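You operate a simulated robot arm through the tools that you are given. There is no shell and no other tool. Be economical: measure what you need, move in short steps, check, and stop when the job is done.

Carry out the task below with a simulated two-armed robot. There is one attempt and no reset: what you move stays moved.

JOB
Take the grey square brush and put it on top of the sanding block. Put the green square brush in the hold tray. Take the open grey box on the long table and put it away on the second level from the bottom of the grey steel shelf. Take the black peg strip at the heel press and leave it in the hold tray. Shut the brushes drawer. Put the blue block from the long table in the inside of the low carton. Take the orange drain tub on the long table and put it away on the tub shelf of the air stand. The order is free. Set down upright: open grey box, orange drain tub.

It is judged by the outcome, as a careful person would: the job done as asked, and still so three seconds after it is handed in. It fails if anything else is knocked over, pushed out of place, dropped, spilled or broken.

ROBOT AND FRAMES
Two 6-joint arms with two-finger parallel grippers on one trunk, on a base that drives. Base frame: it is fixed to the floor where the robot stands at the start and does not move with it; the origin is under the middle of the robot, x ahead of it, y to its left, z up; the surface under the hand at the start is at about z = 94. Readings come in cm, rad, newtons and seconds.
The left shoulder is at the start at [5, 17, 126.7], the right one opposite. Each reaches about 109.2 cm from its shoulder. Places, roughly: black peg strip at the heel press [50, 25, 100]; blue block [75, -50, 100]; brushes drawer [40, -20, 80]; green square brush (3x3x13 cm) [70, 0, 100]; grey square brush (3x3x13 cm) [80, 0, 100]; hold tray (21x30 cm) [-202, 336, 88]; inside of the low carton [-50, -200, 60]; open grey box (11x8x12 cm) [80, 30, 100]; orange drain tub [100, -25, 100]; sanding block [525, -75, 75]; second level of the grey steel shelf [180, 570, 50]; tub shelf of the air stand (15x56 cm) [278, 610, 46]. Payload 1.57 kg a hand.
Tool frame (each hand has its own): the origin (TCP) lies between the finger pads and is the grasp point; the fingertips stand 3 cm ahead of it; z points along the fingers, y is the line along which they close. The gripper opens to 8 cm. The fingers are 1.7 cm wide and 1.2 cm thick; the gripper's body (4 by 8.2 cm) begins 8 cm behind the TCP.
Orientation is told as [roll, pitch, yaw] about the base's x, y, z axes, in that order, counted from this pose: with the fingers straight down and closing along the base's y, the tool's x points along the base's -x, its y along +y and its z along -z.

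CONTROLS
- The arms move only by the tool servo_tool. It takes "left_motion", "right_motion" or both (then of equal length, played together; a hand with none holds still); each is a list of rows, each a list of 3 entries, a list of its own where there are three numbers: the shift along the tool's x, y, z in m, then the turn, a rotation vector about the tool's x, y, z in rad, then the finger opening in m, from 0 to 0.08. In form: [[[x, y, z], [wx, wy, wz], jaw], ...]. A call has 1 to 8 rows; each row shifts and turns the commanded pose from where the row before left it, along the tool's axes as they then stand. Each row takes 0.2 s and may step no farther than 5 cm and 0.15 rad from the row before; otherwise, or with a gripper value out of range, the whole call is refused. Where a pose cannot be reached the arm comes as near as it can. A force on the tool above 40 N (or 10 N above the force at the start of the call, whichever is more), or a blocked arm, ends the call early, and 0.2 s more pass. Each finger travels about 4.5 cm/s and halts on what it meets, pressing with about 37 N; the grip force reading is that of the motor and also rises with nothing between the fingers. The clock runs only during rows and for 0.2 s after the last one: add rows that do not move to give the fingers time. It gives the time, the measured TCP pose, the force on the tool (base axes), the opening and the grip force at its end, in the units of the frame above (readings bear some noise), with the torque about the TCP (base axes, N m) and any sound that the robot's microphone picked up.
- Cameras (640 x 400 px; columns grow to the right, rows downward): "scene" is now at [2.19, -0.7, 181.86]; the picture's right is [-0.08, -1.00, 0.00], its down [-0.89, 0.07, -0.45] and it looks along [0.45, -0.04, -0.89] (base axes); focal length 277 px, centre (320, 200). "left" rides on the left gripper at [7.2, 0.7, -12.2] in its tool frame; the picture's right is [-0.09, 1.00, 0.00], its down [-0.84, -0.08, -0.54] and it looks along [-0.54, -0.05, 0.84] (tool axes); focal length 238 px, centre (320, 200). "right" rides on the right gripper at [7.2, -0.7, -12.2] in its tool frame; the picture's right is [0.09, 1.00, 0.00], its down [-0.84, 0.08, -0.54] and it looks along [-0.54, 0.05, 0.84] (tool axes); focal length 238 px, centre (320, 200). There is no depth. A picture from a camera that has moved, and an enlarged one, comes with that camera's place and axes in the base frame and with its lens.
- camera(camera): a new picture of that camera. The clock stands still meanwhile.
- move_column(by): slides the trunk up (or, below 0, down) by that many cm; the arms and the scene camera ride with it, the base frame stays. It gives what a move gives, with no picture.
- steer(legs): drives the robot by 1 to 6 legs, each [ahead, left, turn to the left] in cm, cm and rad, along the robot's own axes; the way and the turn of a leg run together, so that a leg with both is an arc; at most 150 cm and 3.142 rad a leg. The arms and the cameras ride along, it lands a little off, and it stops where it bumps. It gives what a move gives.
- turn_head(pan, tilt): turns the head with the scene camera to pan (to the left, within 1.501 rad either way) and tilt (down, from -0.506 to 1.204), counted from straight ahead of the robot. It gives what a move gives.
- close_up(camera, box): a new picture of the part [left, top, right, bottom] of that camera's present view, enlarged. The clock stands still meanwhile.
- hand_in(): hands the job in; it is judged then, once.

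Go step by step. Nothing tells you exact positions but the pictures and the camera data: compare them with the known pose of the tool, close in by small moves and look again before you grip or let go. The budget is 196 turns and 176 pictures, counting those below and the enlarged ones. Unless the task says otherwise, let go and move clear before handing in, and close with one line.

The tools are called after "Call:" by a JSON object that holds its "op" and its "data". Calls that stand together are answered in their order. servo_tool: Moves the arms, as the interface text tells. Its arguments: {"type":"object","properties":{"left_motion":{"type":"array","items":{"type":"array"}},"right_motion":{"type":"array","items":{"type":"array"}}},"required":[]} The other tools are called the same way: move_column (by) slides the trunk up or down; steer (legs) drives the base; turn_head (pan, tilt) turns the head that bears the scene camera; camera (camera) takes a picture; close_up (camera, box) takes an enlarged picture of a part of a camera's view; hand_in () hands the job in.

At the start:

```text
t: 0.0
left_tool_pos: [77.92, 24.38, 115.63]
left_orientation: [0.003, 0.001, 0.002]
left_ft_force: [0.8, -0.9, 0.5]
left_torque: [0.0, 0.01, 0.0]
left_width: 8.02
left_grip_force: 0.1
right_tool_pos: [64.42, -45.0, 115.59]
right_orientation: [-0.001, 0.0, 0.0]
right_ft_force: [-0.4, 0.3, 0.0]
right_torque: [0.0, 0.01, -0.02]
right_width: 7.98
right_grip_force: 0.1
trunk travel left (down, up): [-88.2, 8.8]
robot x, y, heading: [-0.17, 0.08, -0.001]
head pan, tilt: [-0.084, 1.1]
```

scene: 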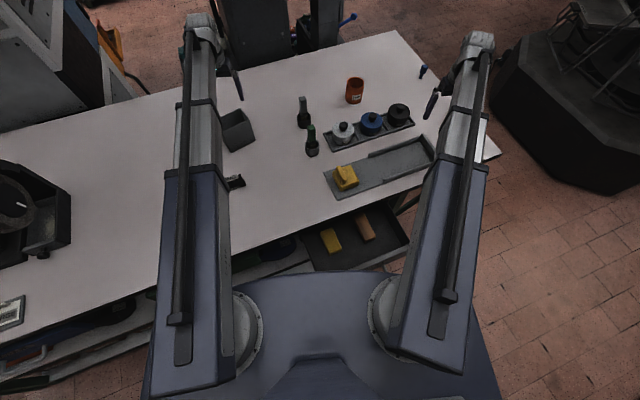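
right: 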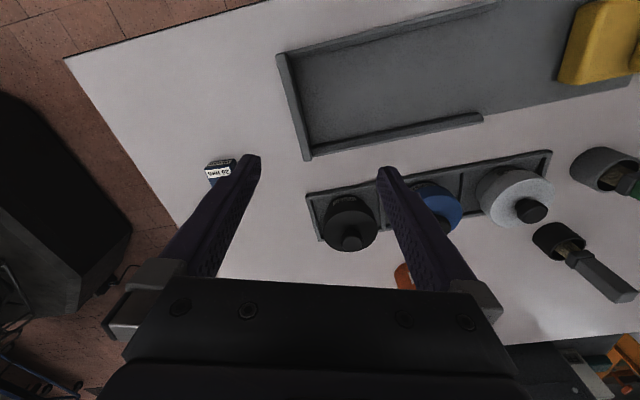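
left: 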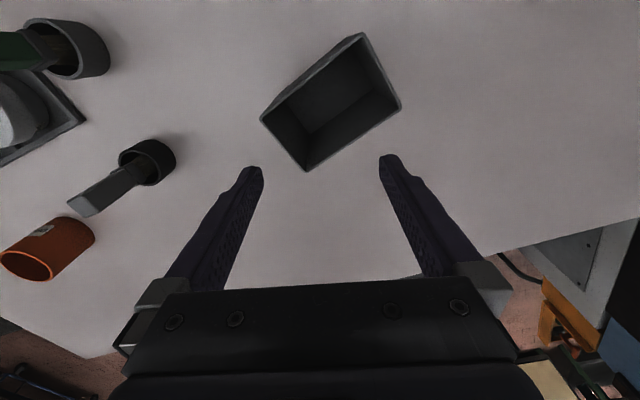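

I see the table ahead with the two brushes in cups, grey box, orange tub, blue block at the right edge, and an open drawer. I look closer first.

Call:
{"op": "close_up", "data": {"camera": "scene", "box": [200, 60, 440, 210]}}

Call:
{"op": "close_up", "data": {"camera": "scene", "box": [180, 150, 440, 312]}}

Call:
{"op": "close_up", "data": {"camera": "right", "box": [140, 120, 300, 220]}}

Call:
{"op": "turn_head", "data": {"pan": 0.9, "tilt": 0.5}}

```text
2.67 times, centred on (320, 135) of scene
camera zoom: at [2.19, -0.7, 181.86], right [-0.08, -1.0, 0.0], down [-0.89, 0.07, -0.45], along [0.45, -0.04, -0.89], focal length 738 px, centre (320, 373)
```

zoom: 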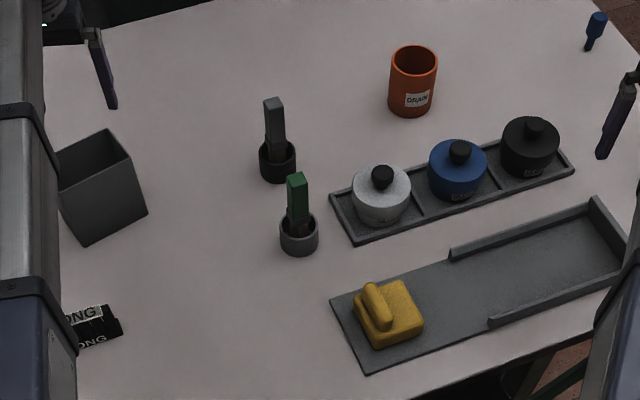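

```text
2.46 times, centred on (310, 231) of scene
camera zoom: at [2.19, -0.7, 181.86], right [-0.08, -1.0, 0.0], down [-0.89, 0.07, -0.45], along [0.45, -0.04, -0.89], focal length 681 px, centre (345, 124)
```

zoom: 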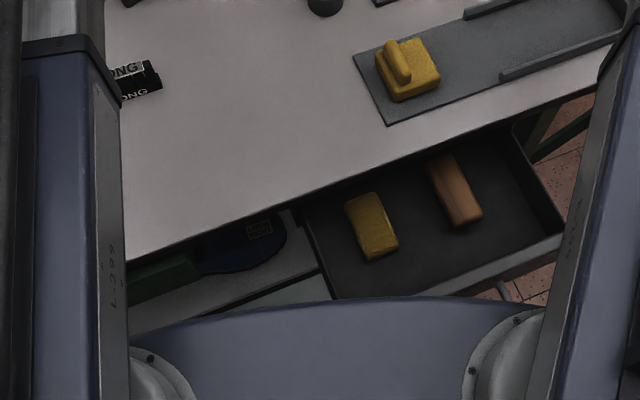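

```text
4.00 times, centred on (220, 170) of right
camera zoom: at [57.3, -45.57, 127.83], right [-0.09, 1.0, 0.0], down [0.84, 0.08, 0.54], along [0.54, 0.05, -0.84], focal length 953 px, centre (720, 320)
```

zoom: 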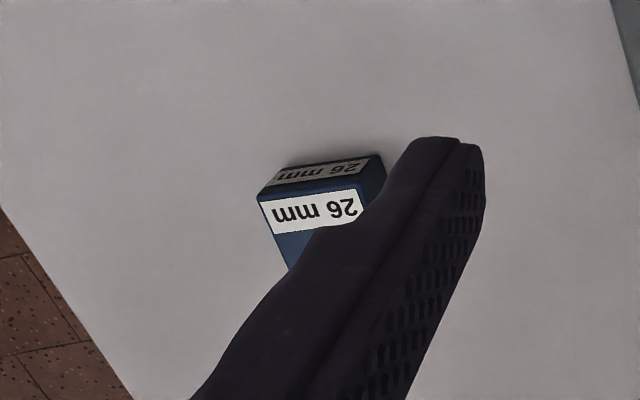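

```text
t: 1.3
left_tool_pos: [77.96, 24.41, 115.69]
left_orientation: [0.001, -0.002, 0.0]
left_ft_force: [0.2, 0.9, -0.1]
left_torque: [0.02, 0.04, -0.03]
left_width: 7.98
left_grip_force: 0.1
right_tool_pos: [64.57, -45.07, 115.74]
right_orientation: [0.0, -0.001, 0.0]
right_ft_force: [-0.2, -0.6, 0.2]
right_torque: [-0.03, 0.0, 0.0]
right_width: 8.01
right_grip_force: 0.1
trunk travel left (down, up): [-88.2, 8.8]
robot x, y, heading: [0.06, -0.07, 0.004]
head pan, tilt: [0.901, 0.499]
```

The head is turned left; I survey the room in that direction.

Call:
{"op": "camera", "data": {"camera": "scene"}}

Call:
{"op": "turn_head", "data": {"pan": 0.0, "tilt": 0.35}}

Call:
{"op": "camera", "data": {"camera": "scene"}}

Call:
{"op": "turn_head", "data": {"pan": -1.3, "tilt": 0.5}}

Call:
{"op": "camera", "data": {"camera": "scene"}}

Call:
{"op": "turn_head", "data": {"pan": 1.5, "tilt": 0.4}}

Call:
{"op": "camera", "data": {"camera": "scene"}}

```text
169 pictures are left
camera scene: at [1.56, 6.95, 186.62], right [0.78, -0.62, 0.0], down [-0.3, -0.38, -0.88], along [0.55, 0.69, -0.48], focal length 277 px, centre (320, 200)
```

scene: 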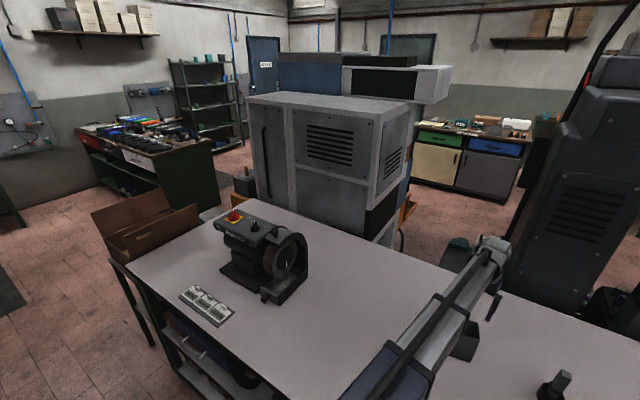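

```text
t: 2.5
left_tool_pos: [78.13, 24.48, 115.64]
left_orientation: [-0.001, 0.001, 0.0]
left_ft_force: [-0.8, 0.2, 1.4]
left_torque: [0.01, 0.02, -0.03]
left_width: 8.0
left_grip_force: 0.1
right_tool_pos: [64.52, -45.02, 115.62]
right_orientation: [0.0, 0.002, 0.001]
right_ft_force: [-1.0, -0.3, 1.0]
right_torque: [0.02, 0.02, 0.0]
right_width: 7.99
right_grip_force: 0.2
trunk travel left (down, up): [-88.2, 8.8]
robot x, y, heading: [0.04, -0.1, -0.0]
head pan, tilt: [0.0, 0.351]
```

```text
168 pictures are left
camera scene: at [5.21, -0.17, 187.99], right [0.0, -1.0, 0.0], down [-0.34, 0.0, -0.94], along [0.94, 0.0, -0.34], focal length 277 px, centre (320, 200)
```

scene: 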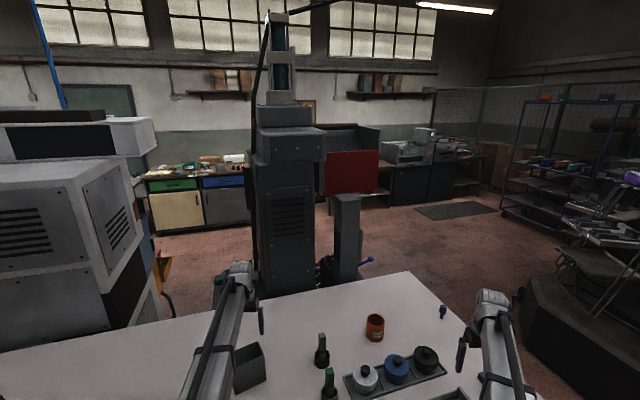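

```text
t: 3.9
left_tool_pos: [77.95, 24.41, 115.76]
left_orientation: [0.0, 0.001, -0.002]
left_ft_force: [0.6, 0.6, -0.2]
left_torque: [0.0, 0.0, -0.01]
left_width: 8.0
left_grip_force: 0.0
right_tool_pos: [64.49, -44.92, 115.61]
right_orientation: [0.002, 0.001, -0.001]
right_ft_force: [0.4, -0.3, -0.2]
right_torque: [0.0, -0.02, 0.0]
right_width: 7.98
right_grip_force: 0.1
trunk travel left (down, up): [-88.2, 8.8]
robot x, y, heading: [0.07, 0.12, 0.0]
head pan, tilt: [-1.3, 0.499]
```

```text
167 pictures are left
camera scene: at [-1.66, -8.94, 186.63], right [-0.96, -0.27, 0.0], down [-0.13, 0.46, -0.88], along [0.24, -0.85, -0.48], focal length 277 px, centre (320, 200)
```

scene: 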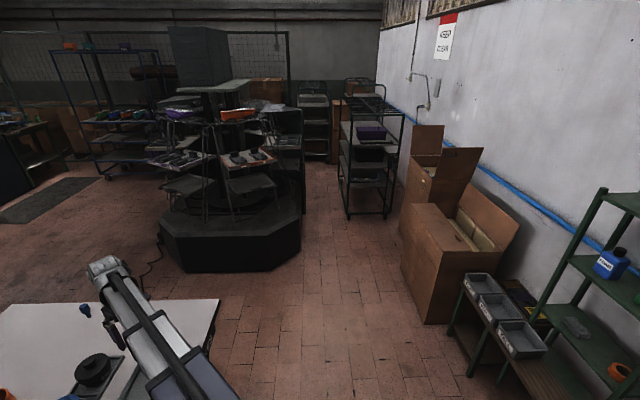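

```text
t: 6.4
left_tool_pos: [77.9, 24.42, 115.63]
left_orientation: [-0.001, 0.0, 0.001]
left_ft_force: [-0.3, 0.3, -0.4]
left_torque: [0.02, 0.01, 0.02]
left_width: 7.98
left_grip_force: 0.1
right_tool_pos: [64.47, -45.04, 115.65]
right_orientation: [0.0, 0.0, -0.001]
right_ft_force: [-0.9, -0.9, -0.1]
right_torque: [-0.01, -0.02, 0.01]
right_width: 8.02
right_grip_force: 0.0
trunk travel left (down, up): [-88.2, 8.8]
robot x, y, heading: [0.13, 0.09, 0.001]
head pan, tilt: [1.499, 0.4]
```

```text
166 pictures are left
camera scene: at [-3.43, 9.07, 187.54], right [1.0, -0.07, 0.0], down [-0.03, -0.39, -0.92], along [0.07, 0.92, -0.39], focal length 277 px, centre (320, 200)
```

scene: 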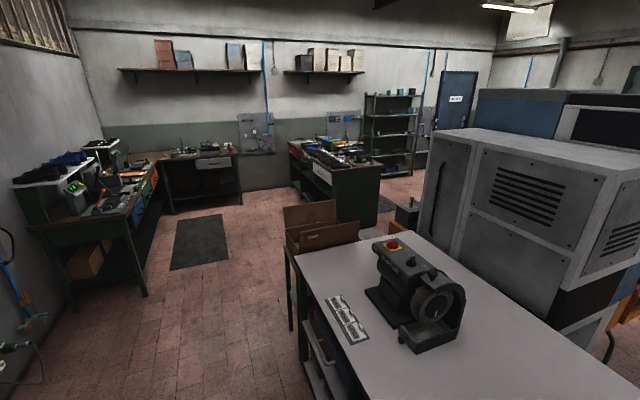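

The drawer stands open toward the robot (front about [27, -21]); the table is yawed about 0.27 rad. I raise the trunk to clear items and back up to make room for pushing the drawer.

Call:
{"op": "move_column", "data": {"by": 8}}

Call:
{"op": "steer", "data": {"legs": [[-45, 0, 0]]}}

Call:
{"op": "turn_head", "data": {"pan": -0.2, "tilt": 0.85}}

Call:
{"op": "camera", "data": {"camera": "scene"}}

```text
t: 7.6
left_tool_pos: [77.95, 24.42, 123.61]
left_orientation: [-0.001, -0.002, 0.001]
left_ft_force: [-0.7, 0.3, 0.9]
left_torque: [-0.01, -0.01, -0.02]
left_width: 7.99
left_grip_force: 0.2
right_tool_pos: [64.53, -44.98, 123.63]
right_orientation: [0.001, 0.0, 0.002]
right_ft_force: [-0.1, 0.4, 0.4]
right_torque: [-0.01, 0.0, 0.02]
right_width: 7.98
right_grip_force: 0.0
trunk travel left (down, up): [-96.2, 0.8]
robot x, y, heading: [0.16, 0.41, -0.002]
head pan, tilt: [1.499, 0.4]
```

```text
t: 10.3
left_tool_pos: [32.27, 23.98, 123.63]
left_orientation: [-0.001, 0.0, -0.007]
left_ft_force: [0.3, 0.4, -0.4]
left_torque: [0.0, -0.02, -0.02]
left_width: 7.99
left_grip_force: 0.1
right_tool_pos: [18.43, -45.3, 123.81]
right_orientation: [0.001, 0.0, -0.006]
right_ft_force: [0.1, -0.1, 0.6]
right_torque: [0.01, -0.01, -0.02]
right_width: 8.02
right_grip_force: 0.0
trunk travel left (down, up): [-96.2, 0.8]
robot x, y, heading: [-46.02, 0.43, -0.012]
head pan, tilt: [1.499, 0.4]
```

```text
t: 12.1
left_tool_pos: [32.44, 24.02, 123.62]
left_orientation: [0.0, 0.002, -0.007]
left_ft_force: [-0.6, -0.9, 0.2]
left_torque: [0.02, 0.02, 0.01]
left_width: 7.99
left_grip_force: 0.0
right_tool_pos: [18.46, -45.25, 123.69]
right_orientation: [-0.001, -0.002, -0.007]
right_ft_force: [0.4, -0.7, -1.0]
right_torque: [-0.04, -0.01, 0.01]
right_width: 7.99
right_grip_force: 0.1
trunk travel left (down, up): [-96.2, 0.8]
robot x, y, heading: [-45.7, 0.49, 0.0]
head pan, tilt: [-0.201, 0.85]
```

```text
165 pictures are left
camera scene: at [-42.2, -1.6, 191.63], right [-0.21, -0.98, 0.0], down [-0.74, 0.15, -0.66], along [0.65, -0.14, -0.75], focal length 277 px, centre (320, 200)
```

scene: 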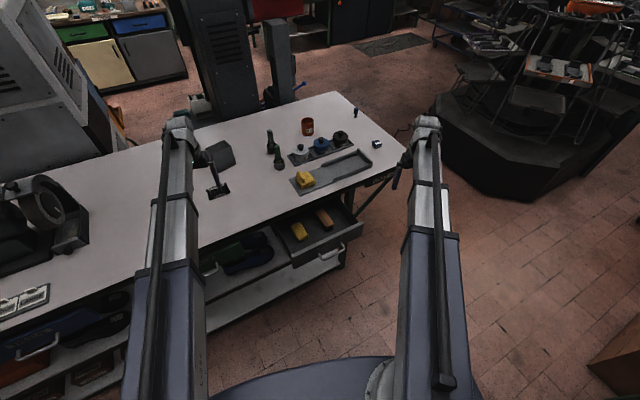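

The drawer is now fully visible; I zoom in on it and on the blue block area.

Call:
{"op": "close_up", "data": {"camera": "scene", "box": [190, 180, 430, 330]}}

Call:
{"op": "close_up", "data": {"camera": "scene", "box": [190, 80, 430, 230]}}

```text
2.67 times, centred on (310, 255) of scene
camera zoom: at [-42.2, -1.6, 191.63], right [-0.21, -0.98, 0.0], down [-0.74, 0.15, -0.66], along [0.65, -0.14, -0.75], focal length 738 px, centre (347, 53)
```

zoom: 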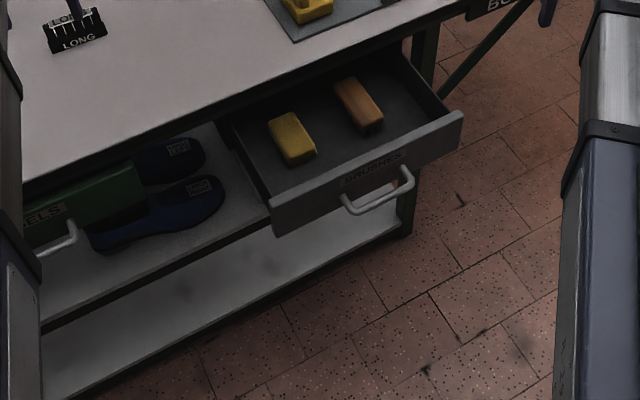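

```text
2.67 times, centred on (310, 155) of scene
camera zoom: at [-42.2, -1.6, 191.63], right [-0.21, -0.98, 0.0], down [-0.74, 0.15, -0.66], along [0.65, -0.14, -0.75], focal length 738 px, centre (347, 320)
```

zoom: 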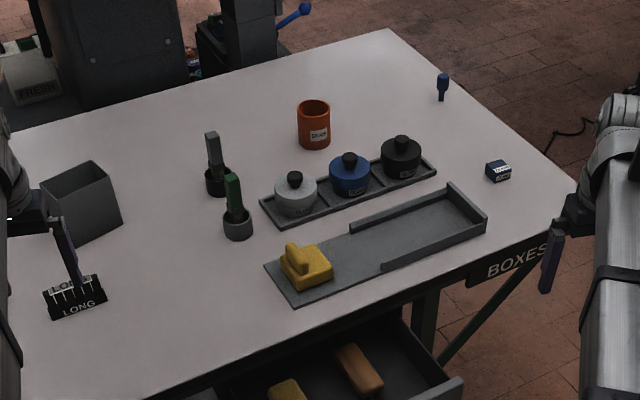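

Drawer front's centre I take as about [26, -20.6, 82], sliding along (0.96, 0.28). I turn the right hand to point forward with closed fingers and go to stand before it.

Call:
{"op": "servo_tool", "data": {"right_motion": [[[0.007, 0.05, 0], [0, 0, 0], 0], [[0.007, 0.05, 0], [0, 0, 0], 0], [[0.007, 0.05, 0], [0, 0, 0], 0], [[0.007, 0.05, 0], [0, 0, 0], 0], [[0, 0, 0], [0, 0, -0.14], 0], [[0, 0, 0], [0, 0, -0.14], 0], [[0, 0, 0], [0, -0.15, 0], 0], [[0, 0, 0], [0, -0.15, 0], 0]]}}

Call:
{"op": "servo_tool", "data": {"right_motion": [[[0, 0, 0], [0, -0.15, 0], 0], [[0, 0, 0], [0, -0.15, 0], 0], [[0, 0, 0], [0, -0.15, 0], 0], [[0, 0, 0], [0, -0.15, 0], 0], [[0, 0, 0], [0, -0.15, 0], 0], [[0, 0, 0], [0, -0.15, 0], 0]]}}

```text
refused: row 1 steps farther than a row can; nothing moved
```

```text
t: 13.4
left_tool_pos: [32.35, 24.12, 123.68]
left_orientation: [0.0, 0.0, -0.006]
left_ft_force: [-1.4, -0.1, -1.2]
left_torque: [0.02, -0.02, 0.0]
left_width: 8.0
left_grip_force: 0.1
right_tool_pos: [18.41, -45.19, 132.13]
right_orientation: [0.0, -0.901, -0.007]
right_ft_force: [-0.5, -0.3, 0.0]
right_torque: [0.01, -0.01, -0.01]
right_width: 0.01
right_grip_force: 21.7
right hand out of reach, approached as far as the arm can: row 2, 3, 4, 5, 6
trunk travel left (down, up): [-96.2, 0.8]
robot x, y, heading: [-45.58, 0.14, -0.005]
head pan, tilt: [-0.201, 0.85]
```

The hand got partly tilted (pitch −0.9), which is enough; I move it sideways and down before the drawer.

Call:
{"op": "servo_tool", "data": {"right_motion": [[[0, 0.045, 0], [0, 0, 0], 0], [[0, 0.045, 0], [0, 0, 0], 0], [[0, 0.045, 0], [0, 0, 0], 0], [[0, 0.045, 0], [0, 0, 0], 0], [[0.035, 0, 0.025], [0, 0, 0], 0], [[0.035, 0, 0.025], [0, 0, 0], 0], [[0.035, 0, 0.025], [-0.11, 0, -0.087], 0], [[0.035, 0, 0.025], [-0.11, 0, -0.087], 0]]}}

Call:
{"op": "camera", "data": {"camera": "scene"}}

```text
t: 15.2
left_tool_pos: [32.29, 23.99, 123.68]
left_orientation: [0.001, 0.001, -0.008]
left_ft_force: [0.2, 0.4, -0.7]
left_torque: [0.0, 0.01, -0.03]
left_width: 8.0
left_grip_force: 0.0
right_tool_pos: [18.03, -27.41, 132.01]
right_orientation: [0.001, -0.9, 0.276]
right_ft_force: [0.0, 0.3, 0.0]
right_torque: [0.02, 0.0, 0.0]
right_width: 0.01
right_grip_force: 21.2
right hand out of reach, approached as far as the arm can: row 5, 6, 7, 8
trunk travel left (down, up): [-96.2, 0.8]
robot x, y, heading: [-45.88, 0.44, -0.009]
head pan, tilt: [-0.201, 0.85]
```

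```text
162 pictures are left
camera scene: at [-42.2, -1.63, 191.63], right [-0.21, -0.98, 0.0], down [-0.74, 0.15, -0.66], along [0.65, -0.14, -0.75], focal length 277 px, centre (320, 200)
```

scene: 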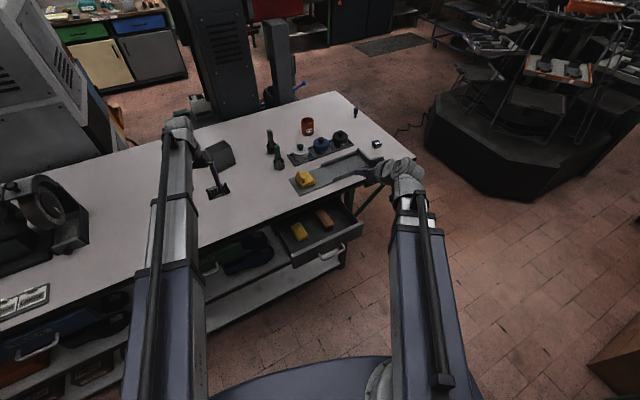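

The tilted hand can't go lower on its own, so I'll lower the trunk; first I back the robot and retract the left hand up and back so that it clears the table.

Call:
{"op": "servo_tool", "data": {"left_motion": [[[0.03, 0, -0.03], [0, 0, 0], 0.08], [[0.03, 0, -0.03], [0, 0, 0], 0.08], [[0.03, 0, -0.03], [0, 0, 0], 0.08], [[0.03, 0, -0.03], [0, 0, 0], 0.08], [[0.03, 0, -0.03], [0, 0, 0], 0.08], [[0.03, 0, -0.03], [0, 0, 0], 0.08], [[0.03, 0, -0.03], [0, 0, 0], 0.08], [[0.03, 0, -0.03], [0, 0, 0], 0.08]]}}

Call:
{"op": "steer", "data": {"legs": [[-20, 0, 0]]}}

```text
t: 17.1
left_tool_pos: [8.53, 24.09, 123.66]
left_orientation: [0.0, 0.0, -0.005]
left_ft_force: [0.1, 0.2, -0.8]
left_torque: [0.04, 0.0, 0.04]
left_width: 7.99
left_grip_force: 0.1
left hand out of reach, approached as far as the arm can: row 1, 2, 3, 4, 5, 6, 7, 8
right_tool_pos: [17.96, -27.45, 132.06]
right_orientation: [0.0, -0.899, 0.272]
right_ft_force: [0.1, 0.2, 0.0]
right_torque: [0.03, 0.03, -0.02]
right_width: 0.0
right_grip_force: 21.0
trunk travel left (down, up): [-96.2, 0.8]
robot x, y, heading: [-45.56, -0.03, -0.011]
head pan, tilt: [-0.201, 0.85]
```

```text
t: 18.6
left_tool_pos: [-11.68, 24.27, 123.77]
left_orientation: [0.002, 0.0, -0.006]
left_ft_force: [-0.6, 0.0, 0.2]
left_torque: [0.01, -0.01, 0.04]
left_width: 7.99
left_grip_force: 0.0
right_tool_pos: [-2.15, -27.37, 132.07]
right_orientation: [-0.001, -0.898, 0.276]
right_ft_force: [0.0, -0.4, -0.3]
right_torque: [-0.02, -0.02, -0.02]
right_width: 0.0
right_grip_force: 21.6
trunk travel left (down, up): [-96.2, 0.8]
robot x, y, heading: [-65.91, 0.23, -0.003]
head pan, tilt: [-0.201, 0.85]
```

The arms' height appears tied to the trunk. I lower the trunk so the right fingertips are at about z = 82, then drive toward the drawer front.

Call:
{"op": "move_column", "data": {"by": -48.5}}

Call:
{"op": "steer", "data": {"legs": [[20, 4.5, 0]]}}

Call:
{"op": "turn_head", "data": {"pan": -0.1, "tilt": 0.8}}

Call:
{"op": "camera", "data": {"camera": "scene"}}

```text
refused: -48.5 is not a number from -40 to 40
```

```text
t: 20.2
left_tool_pos: [8.17, 28.92, 123.63]
left_orientation: [0.0, 0.001, -0.005]
left_ft_force: [-0.3, 0.7, -0.4]
left_torque: [-0.05, 0.01, 0.0]
left_width: 7.99
left_grip_force: 0.0
right_tool_pos: [17.83, -22.76, 131.96]
right_orientation: [0.003, -0.898, 0.277]
right_ft_force: [0.2, 0.7, 0.4]
right_torque: [0.02, 0.03, 0.02]
right_width: 0.0
right_grip_force: 20.6
trunk travel left (down, up): [-96.2, 0.8]
robot x, y, heading: [-45.87, 4.71, -0.004]
head pan, tilt: [-0.201, 0.85]
```

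```text
t: 20.9
left_tool_pos: [8.17, 28.76, 123.67]
left_orientation: [0.0, 0.0, -0.004]
left_ft_force: [-0.1, -0.4, -0.4]
left_torque: [0.02, -0.01, 0.04]
left_width: 8.03
left_grip_force: 0.0
right_tool_pos: [17.74, -22.74, 131.94]
right_orientation: [0.001, -0.9, 0.275]
right_ft_force: [-0.3, 1.0, 0.3]
right_torque: [0.01, 0.0, -0.01]
right_width: 0.0
right_grip_force: 20.8
trunk travel left (down, up): [-96.2, 0.8]
robot x, y, heading: [-46.03, 4.71, -0.007]
head pan, tilt: [-0.099, 0.799]
```

```text
161 pictures are left
camera scene: at [-42.21, 3.65, 192.03], right [-0.1, -0.99, 0.0], down [-0.71, 0.07, -0.7], along [0.69, -0.07, -0.72], focal length 277 px, centre (320, 200)
```

scene: 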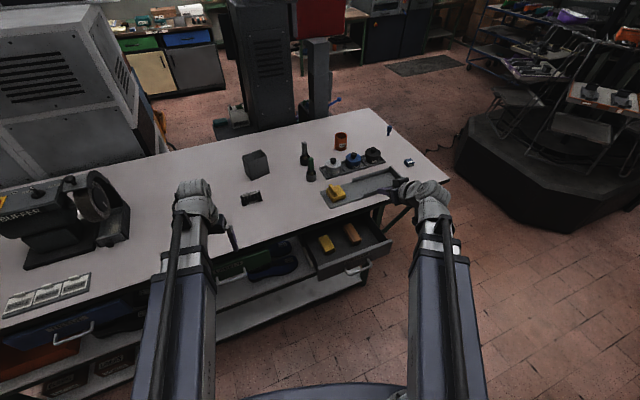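

The trunk move was refused (max 40), so nothing was touched. I back off a bit and lower in two steps.

Call:
{"op": "steer", "data": {"legs": [[-10, -2.8, 0]]}}

Call:
{"op": "move_column", "data": {"by": -40}}

Call:
{"op": "move_column", "data": {"by": -8.2}}

Call:
{"op": "camera", "data": {"camera": "scene"}}

Call:
{"op": "camera", "data": {"camera": "right"}}

```text
t: 22.1
left_tool_pos: [-1.92, 25.89, 123.77]
left_orientation: [-0.001, -0.001, -0.005]
left_ft_force: [-0.1, -1.0, 0.1]
left_torque: [0.02, 0.0, 0.02]
left_width: 7.98
left_grip_force: 0.3
right_tool_pos: [7.61, -25.63, 132.02]
right_orientation: [0.0, -0.898, 0.276]
right_ft_force: [-0.2, 0.3, 0.6]
right_torque: [-0.01, -0.01, 0.01]
right_width: 0.0
right_grip_force: 21.3
trunk travel left (down, up): [-96.2, 0.8]
robot x, y, heading: [-56.16, 1.66, -0.004]
head pan, tilt: [-0.099, 0.799]
```

```text
t: 25.9
left_tool_pos: [-1.83, 26.12, 83.64]
left_orientation: [-0.001, 0.0, -0.006]
left_ft_force: [0.2, -0.1, 0.4]
left_torque: [0.02, 0.0, -0.03]
left_width: 7.99
left_grip_force: 0.1
right_tool_pos: [7.75, -25.64, 92.03]
right_orientation: [-0.001, -0.899, 0.276]
right_ft_force: [-0.1, 0.3, 0.2]
right_torque: [0.01, 0.01, -0.02]
right_width: 0.0
right_grip_force: 21.1
trunk travel left (down, up): [-56.2, 40.8]
robot x, y, heading: [-55.95, 2.09, -0.004]
head pan, tilt: [-0.099, 0.799]
```

```text
t: 27.1
left_tool_pos: [-1.78, 25.96, 75.48]
left_orientation: [0.001, -0.001, -0.005]
left_ft_force: [0.3, -0.7, -0.3]
left_torque: [0.01, 0.01, 0.02]
left_width: 8.01
left_grip_force: 0.1
right_tool_pos: [7.76, -25.63, 83.77]
right_orientation: [0.0, -0.901, 0.275]
right_ft_force: [-0.5, 0.4, -0.1]
right_torque: [-0.03, 0.01, 0.01]
right_width: 0.02
right_grip_force: 20.8
trunk travel left (down, up): [-48.0, 49.0]
robot x, y, heading: [-56.38, 1.8, -0.004]
head pan, tilt: [-0.099, 0.799]
```

```text
160 pictures are left
camera scene: at [-52.15, 0.88, 143.84], right [-0.1, -0.99, 0.0], down [-0.71, 0.07, -0.7], along [0.69, -0.07, -0.72], focal length 277 px, centre (320, 200)
```

scene: 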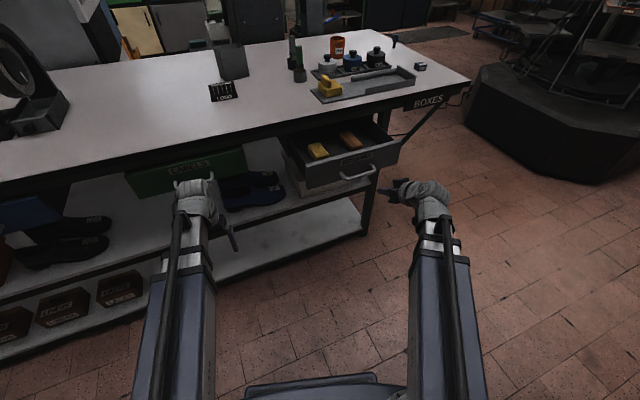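

```text
159 pictures are left
camera right: at [-5.52, -29.94, 85.72], right [-0.33, 0.94, -0.07], down [0.07, 0.1, 0.99], along [0.94, 0.32, -0.1], focal length 238 px, centre (320, 200)
```

right: 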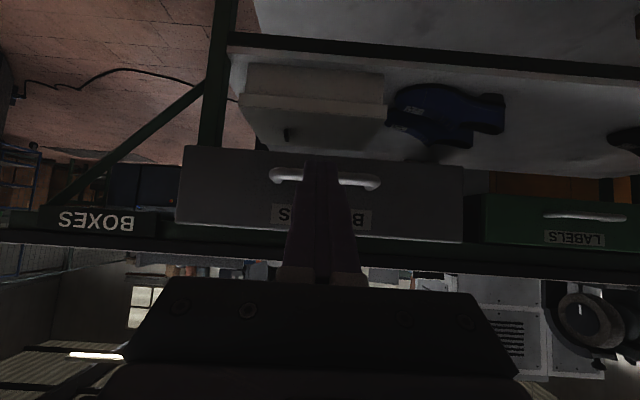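

The hand is lined up with the middle of the drawer front, slightly above the handle. I raise 1.5 cm and push forward with the right arm only.

Call:
{"op": "move_column", "data": {"by": 1.5}}

Call:
{"op": "servo_tool", "data": {"right_motion": [[[-0.0187, 0, 0.0235], [0, 0, 0], 0], [[-0.0187, 0, 0.0235], [0, 0, 0], 0], [[-0.0187, 0, 0.0235], [0, 0, 0], 0], [[-0.0187, 0, 0.0235], [0, 0, 0], 0], [[-0.0124, 0, 0.0157], [0, 0, 0], 0], [[-0.0124, 0, 0.0157], [0, 0, 0], 0], [[-0.0124, 0, 0.0157], [0, 0, 0], 0], [[-0.0124, 0, 0.0157], [0, 0, 0], 0]]}}

Call:
{"op": "camera", "data": {"camera": "scene"}}

```text
t: 27.7
left_tool_pos: [-1.79, 25.92, 77.03]
left_orientation: [0.002, 0.0, -0.005]
left_ft_force: [0.4, 0.1, -0.3]
left_torque: [-0.04, 0.01, -0.02]
left_width: 7.97
left_grip_force: 0.2
right_tool_pos: [7.88, -25.61, 85.31]
right_orientation: [0.002, -0.899, 0.275]
right_ft_force: [-0.2, -0.4, 0.8]
right_torque: [0.03, 0.0, -0.01]
right_width: 0.0
right_grip_force: 21.2
trunk travel left (down, up): [-49.5, 47.5]
robot x, y, heading: [-55.63, 2.01, -0.002]
head pan, tilt: [-0.099, 0.799]
```

```text
t: 29.5
left_tool_pos: [-1.65, 26.04, 76.87]
left_orientation: [0.001, -0.001, -0.007]
left_ft_force: [-0.7, 0.0, 1.1]
left_torque: [-0.03, -0.02, -0.01]
left_width: 8.02
left_grip_force: 0.0
right_tool_pos: [27.23, -19.93, 85.16]
right_orientation: [0.001, -0.898, 0.275]
right_ft_force: [-0.3, 0.4, 0.3]
right_torque: [0.01, 0.0, 0.01]
right_width: 0.0
right_grip_force: 21.1
trunk travel left (down, up): [-49.5, 47.5]
robot x, y, heading: [-55.93, 1.92, -0.01]
head pan, tilt: [-0.099, 0.799]
```

```text
158 pictures are left
camera scene: at [-52.13, 0.89, 145.33], right [-0.1, -0.99, 0.0], down [-0.71, 0.07, -0.7], along [0.69, -0.07, -0.72], focal length 277 px, centre (320, 200)
```

scene: 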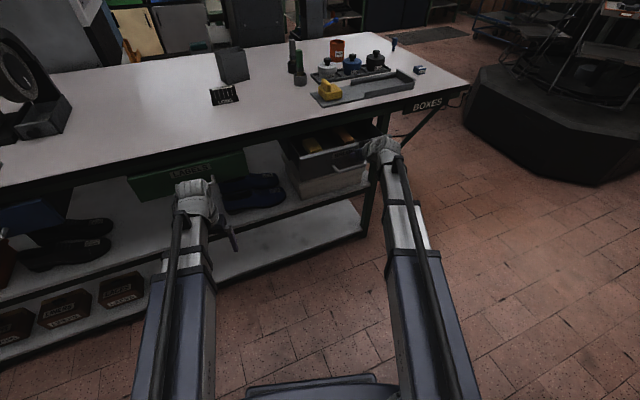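

The drawer is moving in with the hand; I keep pushing in small steps.

Call:
{"op": "servo_tool", "data": {"right_motion": [[[-0.0124, 0, 0.0157], [0, 0, 0], 0], [[-0.0124, 0, 0.0157], [0, 0, 0], 0], [[-0.0124, 0, 0.0157], [0, 0, 0], 0], [[-0.0124, 0, 0.0157], [0, 0, 0], 0], [[-0.0062, 0, 0.0078], [0, 0, 0], 0], [[-0.0062, 0, 0.0078], [0, 0, 0], 0], [[-0.0062, 0, 0.0078], [0, 0, 0], 0], [[-0.0062, 0, 0.0078], [0, 0, 0], 0]]}}

Call:
{"op": "camera", "data": {"camera": "scene"}}

Call:
{"op": "camera", "data": {"camera": "right"}}

```text
t: 31.3
left_tool_pos: [-1.74, 25.92, 76.93]
left_orientation: [-0.001, -0.001, -0.004]
left_ft_force: [0.5, 0.0, -0.2]
left_torque: [0.0, -0.03, 0.01]
left_width: 8.01
left_grip_force: 0.0
right_tool_pos: [38.65, -16.79, 85.32]
right_orientation: [0.0, -0.896, 0.276]
right_ft_force: [0.8, 0.4, 0.3]
right_torque: [0.0, 0.0, 0.0]
right_width: 0.0
right_grip_force: 21.5
trunk travel left (down, up): [-49.5, 47.5]
robot x, y, heading: [-55.85, 1.99, -0.006]
head pan, tilt: [-0.099, 0.799]
```

```text
157 pictures are left
camera scene: at [-52.13, 0.88, 145.33], right [-0.1, -0.99, 0.0], down [-0.71, 0.07, -0.7], along [0.69, -0.07, -0.72], focal length 277 px, centre (320, 200)
```

scene: 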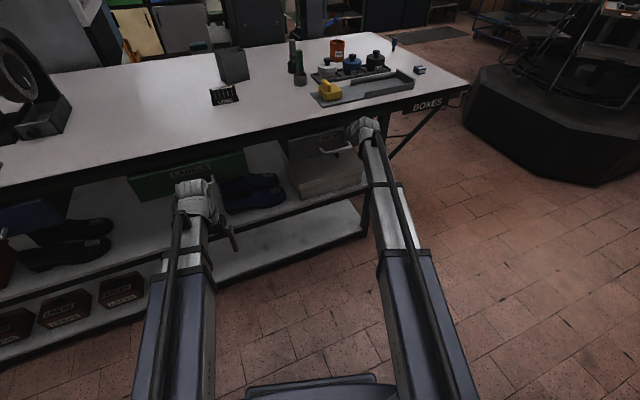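

```text
156 pictures are left
camera right: at [25.36, -21.18, 87.2], right [-0.33, 0.94, -0.07], down [0.07, 0.1, 0.99], along [0.94, 0.32, -0.1], focal length 238 px, centre (320, 200)
```

right: 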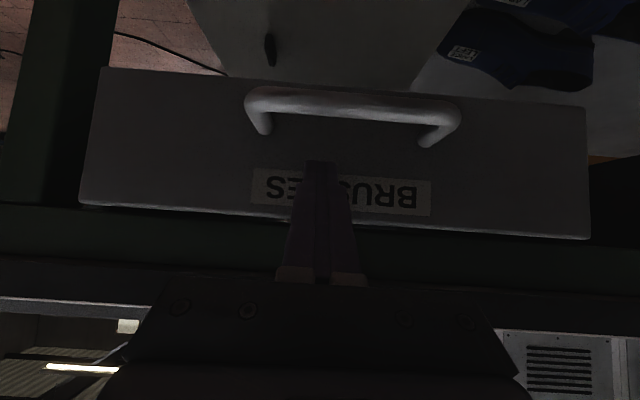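

It is nearly closed with no stop yet; I go on until it meets resistance.

Call:
{"op": "servo_tool", "data": {"right_motion": [[[-0.0062, 0, 0.0078], [0, 0, 0], 0], [[-0.0062, 0, 0.0078], [0, 0, 0], 0], [[-0.0062, 0, 0.0078], [0, 0, 0], 0], [[-0.0062, 0, 0.0078], [0, 0, 0], 0], [[-0.0062, 0, 0.0078], [0, 0, 0], 0], [[-0.0062, 0, 0.0078], [0, 0, 0], 0]]}}

Call:
{"op": "camera", "data": {"camera": "right"}}

```text
t: 31.8
left_tool_pos: [-1.92, 25.89, 76.98]
left_orientation: [0.0, 0.0, -0.007]
left_ft_force: [0.3, 0.8, 0.3]
left_torque: [0.0, 0.0, -0.01]
left_width: 8.0
left_grip_force: 0.0
right_tool_pos: [38.88, -16.79, 85.17]
right_orientation: [0.0, -0.885, 0.28]
right_ft_force: [-9.5, -2.3, 3.8]
right_torque: [-0.08, 0.0, 0.07]
right_width: 0.0
right_grip_force: 20.8
trunk travel left (down, up): [-49.5, 47.5]
robot x, y, heading: [-55.96, 1.71, -0.005]
head pan, tilt: [-0.099, 0.799]
stopped in row 2 (right hand): the force on the tool passed its limit at 50 N (the readings are from after the stop); the commanded pose is now the measured one
```

```text
155 pictures are left
camera right: at [25.63, -21.16, 87.26], right [-0.33, 0.94, -0.07], down [0.08, 0.11, 0.99], along [0.94, 0.32, -0.11], focal length 238 px, centre (320, 200)
```

right: 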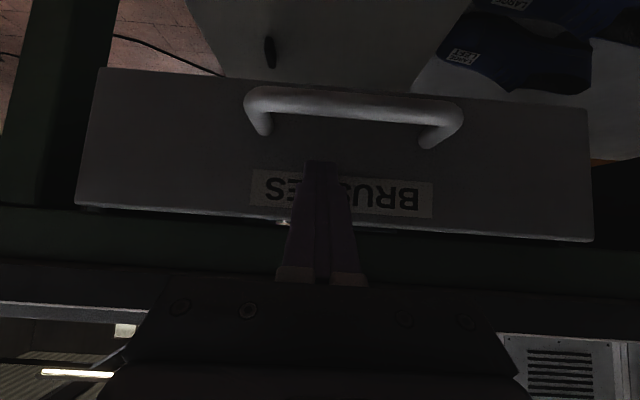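

The drawer met its stop: it is shut. I withdraw the hand, raise the trunk and turn the hand straight down again.

Call:
{"op": "servo_tool", "data": {"right_motion": [[[0.0187, 0, -0.0235], [0, 0, 0], 0], [[0.0187, 0, -0.0235], [0, 0, 0], 0], [[0.0187, 0, -0.0235], [0, 0, 0], 0], [[0.0187, 0, -0.0235], [0, 0, 0], 0], [[0.0187, 0, -0.0235], [0, 0, 0], 0], [[0.0187, 0, -0.0235], [0, 0, 0], 0], [[0.0187, 0, -0.0235], [0, 0, 0], 0], [[0.0187, 0, -0.0235], [0, 0, 0], 0]]}}

Call:
{"op": "move_column", "data": {"by": 40}}

Call:
{"op": "servo_tool", "data": {"right_motion": [[[0, 0, 0], [0, 0.15, 0], 0.08], [[0, 0, 0], [0, 0.15, 0], 0.08], [[0, 0, 0], [0, 0.15, 0], 0.08], [[0, 0, 0], [0, 0.15, 0], 0.08], [[0, 0, 0], [0, 0.15, 0], 0.08], [[0, 0, 0], [0, 0.13, 0], 0.08], [[0, 0, 0], [0, 0, 0.14], 0.08], [[0, 0, 0], [0, 0, 0.14], 0.08]]}}

Call:
{"op": "camera", "data": {"camera": "scene"}}

```text
t: 33.6
left_tool_pos: [-1.85, 25.89, 77.04]
left_orientation: [0.002, 0.0, -0.005]
left_ft_force: [-0.3, -0.2, -0.4]
left_torque: [0.01, 0.01, 0.0]
left_width: 8.02
left_grip_force: 0.1
right_tool_pos: [15.98, -23.37, 85.1]
right_orientation: [0.003, -0.887, 0.278]
right_ft_force: [0.4, -0.6, 0.5]
right_torque: [0.02, -0.01, -0.03]
right_width: 0.02
right_grip_force: 21.8
right hand out of reach, approached as far as the arm can: row 7
trunk travel left (down, up): [-49.5, 47.5]
robot x, y, heading: [-56.23, 2.02, -0.005]
head pan, tilt: [-0.099, 0.799]
```

```text
t: 37.5
left_tool_pos: [-1.8, 25.93, 116.96]
left_orientation: [0.0, 0.001, -0.005]
left_ft_force: [0.6, -0.1, 0.2]
left_torque: [-0.04, -0.04, -0.06]
left_width: 8.02
left_grip_force: 0.0
right_tool_pos: [15.94, -23.43, 125.08]
right_orientation: [0.002, -0.885, 0.277]
right_ft_force: [0.5, 0.3, 0.2]
right_torque: [0.01, -0.01, 0.03]
right_width: 0.01
right_grip_force: 20.9
trunk travel left (down, up): [-89.5, 7.5]
robot x, y, heading: [-56.13, 1.57, -0.005]
head pan, tilt: [-0.099, 0.799]
```

```text
t: 39.2
left_tool_pos: [-1.87, 25.89, 116.87]
left_orientation: [0.001, 0.002, -0.006]
left_ft_force: [-1.0, 0.3, -0.5]
left_torque: [0.01, 0.0, -0.03]
left_width: 8.0
left_grip_force: 0.1
right_tool_pos: [15.98, -23.38, 116.99]
right_orientation: [0.003, -0.005, -0.002]
right_ft_force: [1.0, -0.2, -0.4]
right_torque: [-0.01, 0.04, -0.01]
right_width: 8.01
right_grip_force: 0.1
right hand out of reach, approached as far as the arm can: row 1, 2, 3, 4, 5
trunk travel left (down, up): [-89.5, 7.5]
robot x, y, heading: [-56.24, 2.24, -0.006]
head pan, tilt: [-0.099, 0.799]
```

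```text
154 pictures are left
camera scene: at [-52.16, 0.88, 185.33], right [-0.1, -0.99, 0.0], down [-0.71, 0.08, -0.7], along [0.69, -0.07, -0.72], focal length 277 px, centre (320, 200)
```

scene: 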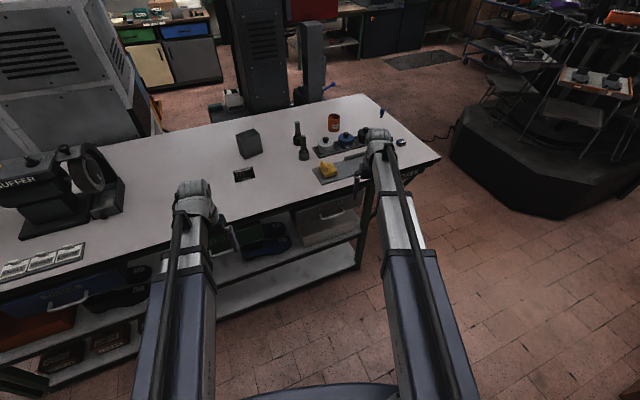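

The drawer is shut. I drive forward to the table again, at safe height, to pick up the first objects.

Call:
{"op": "steer", "data": {"legs": [[54, -2, 0.005]]}}

Call:
{"op": "turn_head", "data": {"pan": -0.2, "tilt": 1.0}}

Call:
{"op": "camera", "data": {"camera": "scene"}}

Call:
{"op": "camera", "data": {"camera": "left"}}

Call:
{"op": "camera", "data": {"camera": "right"}}

```text
t: 42.4
left_tool_pos: [52.43, 23.67, 116.98]
left_orientation: [0.001, -0.001, -0.006]
left_ft_force: [0.7, -0.2, -0.2]
left_torque: [0.04, 0.02, 0.01]
left_width: 7.97
left_grip_force: 0.1
right_tool_pos: [70.3, -25.8, 116.87]
right_orientation: [0.002, -0.006, -0.002]
right_ft_force: [1.0, -0.1, -0.2]
right_torque: [0.02, 0.04, -0.01]
right_width: 8.01
right_grip_force: 0.1
trunk travel left (down, up): [-89.5, 7.5]
robot x, y, heading: [-2.26, -0.36, -0.008]
head pan, tilt: [-0.099, 0.799]
```

```text
t: 43.1
left_tool_pos: [52.37, 23.59, 116.93]
left_orientation: [-0.002, 0.001, -0.003]
left_ft_force: [-0.1, -0.6, 0.0]
left_torque: [0.02, 0.0, 0.01]
left_width: 7.99
left_grip_force: 0.0
right_tool_pos: [70.19, -25.76, 117.03]
right_orientation: [0.002, -0.006, -0.003]
right_ft_force: [1.5, -0.3, -0.3]
right_torque: [-0.03, 0.0, -0.03]
right_width: 7.99
right_grip_force: 0.0
trunk travel left (down, up): [-89.5, 7.5]
robot x, y, heading: [-1.88, -0.36, -0.004]
head pan, tilt: [-0.201, 1.0]
```

```text
153 pictures are left
camera scene: at [0.74, -2.01, 183.82], right [-0.2, -0.98, 0.0], down [-0.82, 0.17, -0.54], along [0.53, -0.11, -0.84], focal length 277 px, centre (320, 200)
```

scene: 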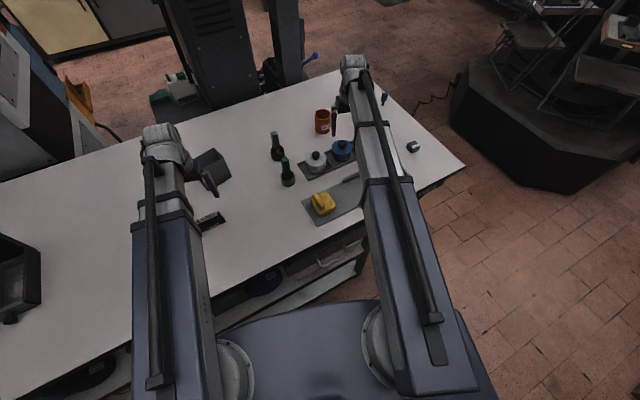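

```text
152 pictures are left
camera left: at [45.16, 24.25, 129.13], right [0.1, 1.0, 0.0], down [0.84, -0.08, 0.54], along [0.54, -0.05, -0.84], focal length 238 px, centre (320, 200)
```

left: 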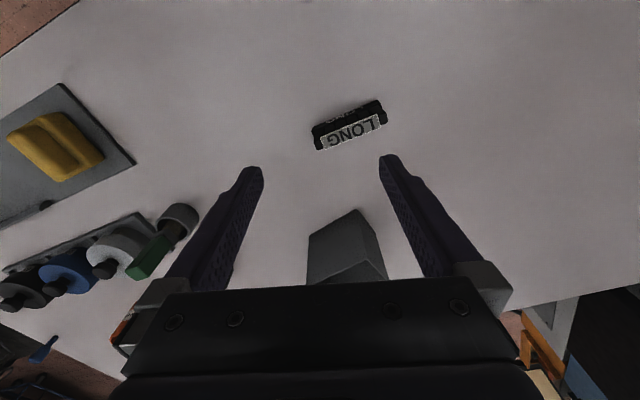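

```text
151 pictures are left
camera right: at [62.94, -26.3, 129.11], right [-0.09, 1.0, 0.0], down [0.83, 0.07, 0.55], along [0.54, 0.05, -0.84], focal length 238 px, centre (320, 200)
```

right: 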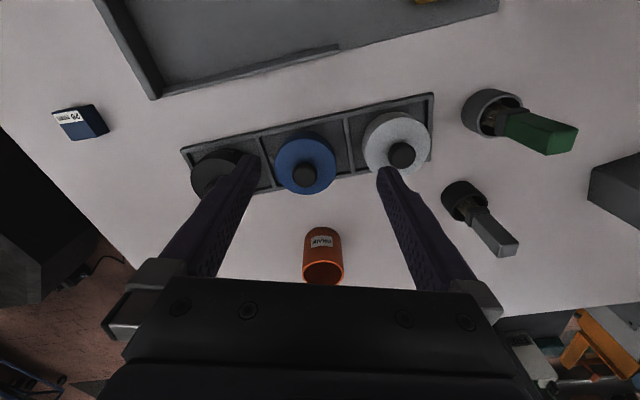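

Blue block seems at about [74.5, -57.5], aligned with the table. I move the right hand over it and yaw it to match.

Call:
{"op": "servo_tool", "data": {"right_motion": [[[-0.005, -0.045, 0], [0, 0, 0], 0.08], [[-0.005, -0.045, 0], [0, 0, 0], 0.08], [[-0.005, -0.045, 0], [0, 0, 0], 0.08], [[-0.005, -0.045, 0], [0, 0, 0], 0.08], [[-0.005, -0.045, 0], [0, 0, 0], 0.08], [[-0.005, -0.045, 0], [0, 0, 0], 0.08], [[-0.005, -0.045, 0], [0, 0, -0.14], 0.08], [[0, 0, 0], [0, 0, -0.13], 0.08]]}}

Call:
{"op": "camera", "data": {"camera": "right"}}

```text
t: 44.9
left_tool_pos: [52.42, 23.68, 116.92]
left_orientation: [0.001, 0.001, -0.006]
left_ft_force: [-0.5, -0.3, 0.0]
left_torque: [0.0, -0.03, 0.01]
left_width: 8.02
left_grip_force: 0.1
right_tool_pos: [73.78, -57.42, 117.03]
right_orientation: [0.001, -0.006, 0.269]
right_ft_force: [0.1, -0.4, 0.6]
right_torque: [-0.02, 0.01, 0.0]
right_width: 8.0
right_grip_force: 0.1
trunk travel left (down, up): [-89.5, 7.5]
robot x, y, heading: [-2.32, -0.33, -0.011]
head pan, tilt: [-0.201, 1.0]
```

```text
150 pictures are left
camera right: at [66.99, -59.83, 129.13], right [-0.35, 0.94, 0.0], down [0.78, 0.3, 0.55], along [0.51, 0.19, -0.84], focal length 238 px, centre (320, 200)
```

right: 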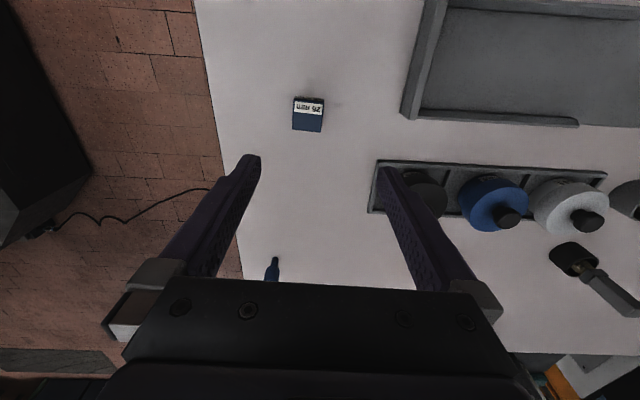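

The block is about 1.4 cm to the right of my hand line. I correct, move the left hand clear of the peg strip, and lower partway.

Call:
{"op": "servo_tool", "data": {"left_motion": [[[0, -0.045, 0], [0, 0, 0], 0.08], [[0, -0.045, 0], [0, 0, 0], 0.08], [[0, -0.04, 0], [0, 0, 0], 0.08]], "right_motion": [[[0, -0.014, 0], [0, 0, 0], 0.08], [[0, 0, 0], [0, 0, 0], 0.08], [[0, 0, 0], [0, 0, 0], 0.08]]}}

Call:
{"op": "move_column", "data": {"by": -13}}

Call:
{"op": "camera", "data": {"camera": "right"}}

Call:
{"op": "camera", "data": {"camera": "left"}}

```text
t: 45.7
left_tool_pos: [52.41, 10.43, 117.0]
left_orientation: [0.003, 0.0, -0.004]
left_ft_force: [-0.2, -0.3, -0.5]
left_torque: [0.0, 0.0, 0.04]
left_width: 8.0
left_grip_force: 0.0
right_tool_pos: [74.18, -58.78, 117.03]
right_orientation: [0.002, -0.007, 0.269]
right_ft_force: [-0.2, 0.0, 0.2]
right_torque: [0.0, -0.01, -0.04]
right_width: 8.01
right_grip_force: 0.1
trunk travel left (down, up): [-89.5, 7.5]
robot x, y, heading: [-1.91, -0.23, -0.004]
head pan, tilt: [-0.201, 1.0]
```

```text
t: 47.3
left_tool_pos: [52.36, 10.54, 104.04]
left_orientation: [0.001, 0.001, -0.005]
left_ft_force: [-0.8, 0.0, 0.9]
left_torque: [-0.01, 0.02, -0.04]
left_width: 7.99
left_grip_force: 0.0
right_tool_pos: [74.1, -58.5, 104.01]
right_orientation: [0.0, -0.006, 0.267]
right_ft_force: [0.0, 0.4, -0.1]
right_torque: [0.0, 0.01, 0.0]
right_width: 7.99
right_grip_force: 0.0
trunk travel left (down, up): [-76.5, 20.5]
robot x, y, heading: [-2.14, -0.78, -0.006]
head pan, tilt: [-0.201, 1.0]
```

```text
149 pictures are left
camera right: at [67.31, -61.09, 116.1], right [-0.35, 0.94, 0.0], down [0.78, 0.3, 0.55], along [0.51, 0.19, -0.84], focal length 238 px, centre (320, 200)
```

right: 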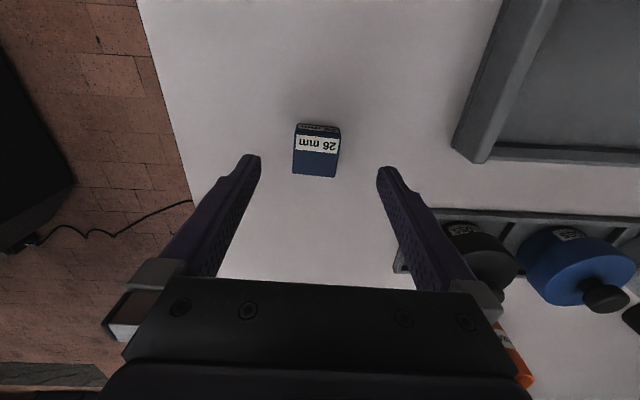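

```text
148 pictures are left
camera left: at [45.2, 11.19, 116.13], right [0.1, 1.0, 0.0], down [0.84, -0.08, 0.54], along [0.54, -0.05, -0.84], focal length 238 px, centre (320, 200)
```

left: 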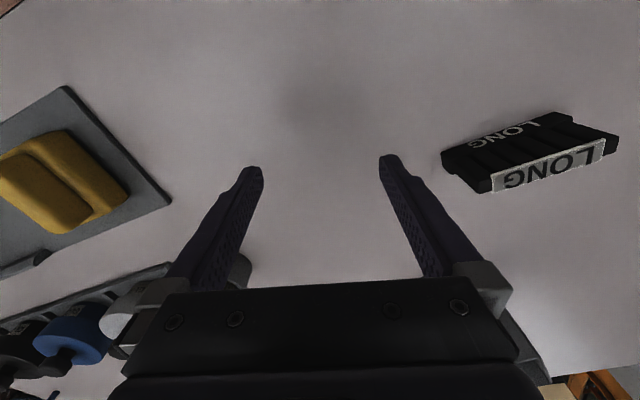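

Well aligned. I lower to just above the table and close the right hand on the block.

Call:
{"op": "move_column", "data": {"by": -6.4}}

Call:
{"op": "servo_tool", "data": {"right_motion": [[[0, 0, 0], [0, 0, 0], 0.0], [[0, 0, 0], [0, 0, 0], 0.0], [[0, 0, 0], [0, 0, 0], 0.0], [[0, 0, 0], [0, 0, 0], 0.0], [[0, 0, 0], [0, 0, 0], 0.0], [[0, 0, 0], [0, 0, 0], 0.0]]}}

Call:
{"op": "move_column", "data": {"by": 19.4}}

Call:
{"op": "camera", "data": {"camera": "right"}}

```text
t: 48.3
left_tool_pos: [52.4, 10.56, 97.61]
left_orientation: [0.001, 0.0, -0.006]
left_ft_force: [0.1, 0.9, 0.0]
left_torque: [0.0, 0.0, 0.0]
left_width: 7.98
left_grip_force: 0.0
right_tool_pos: [74.11, -58.65, 97.64]
right_orientation: [0.0, -0.006, 0.268]
right_ft_force: [0.6, -0.7, 0.1]
right_torque: [-0.02, -0.01, 0.02]
right_width: 7.98
right_grip_force: 0.1
trunk travel left (down, up): [-70.1, 26.9]
robot x, y, heading: [-1.9, -0.69, -0.004]
head pan, tilt: [-0.201, 1.0]
```

```text
t: 49.7
left_tool_pos: [52.25, 10.54, 97.63]
left_orientation: [-0.001, 0.0, -0.005]
left_ft_force: [-0.3, 0.5, 0.1]
left_torque: [0.0, 0.04, -0.01]
left_width: 7.97
left_grip_force: 0.0
right_tool_pos: [74.05, -58.66, 97.56]
right_orientation: [-0.001, -0.005, 0.269]
right_ft_force: [-0.4, -1.3, 1.2]
right_torque: [-0.01, -0.01, -0.04]
right_width: 3.91
right_grip_force: 38.0
trunk travel left (down, up): [-70.1, 26.9]
robot x, y, heading: [-2.03, -0.53, -0.006]
head pan, tilt: [-0.201, 1.0]
```

```text
t: 51.8
left_tool_pos: [52.31, 10.39, 116.95]
left_orientation: [-0.001, 0.0, -0.006]
left_ft_force: [0.4, -0.3, -0.5]
left_torque: [-0.01, 0.01, 0.0]
left_width: 7.98
left_grip_force: 0.1
right_tool_pos: [74.1, -58.66, 116.92]
right_orientation: [0.001, -0.006, 0.269]
right_ft_force: [0.4, 1.1, -0.6]
right_torque: [-0.01, 0.03, 0.01]
right_width: 3.9
right_grip_force: 37.0
trunk travel left (down, up): [-89.5, 7.5]
robot x, y, heading: [-1.9, -0.5, -0.008]
head pan, tilt: [-0.201, 1.0]
```

```text
147 pictures are left
camera right: at [67.34, -61.1, 129.07], right [-0.35, 0.94, 0.0], down [0.78, 0.3, 0.55], along [0.51, 0.19, -0.84], focal length 238 px, centre (320, 200)
```

right: 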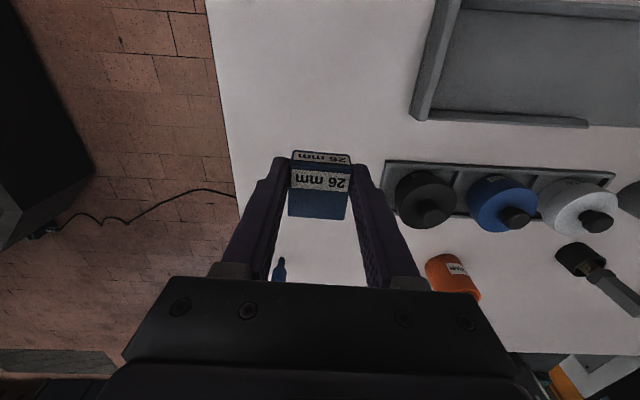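

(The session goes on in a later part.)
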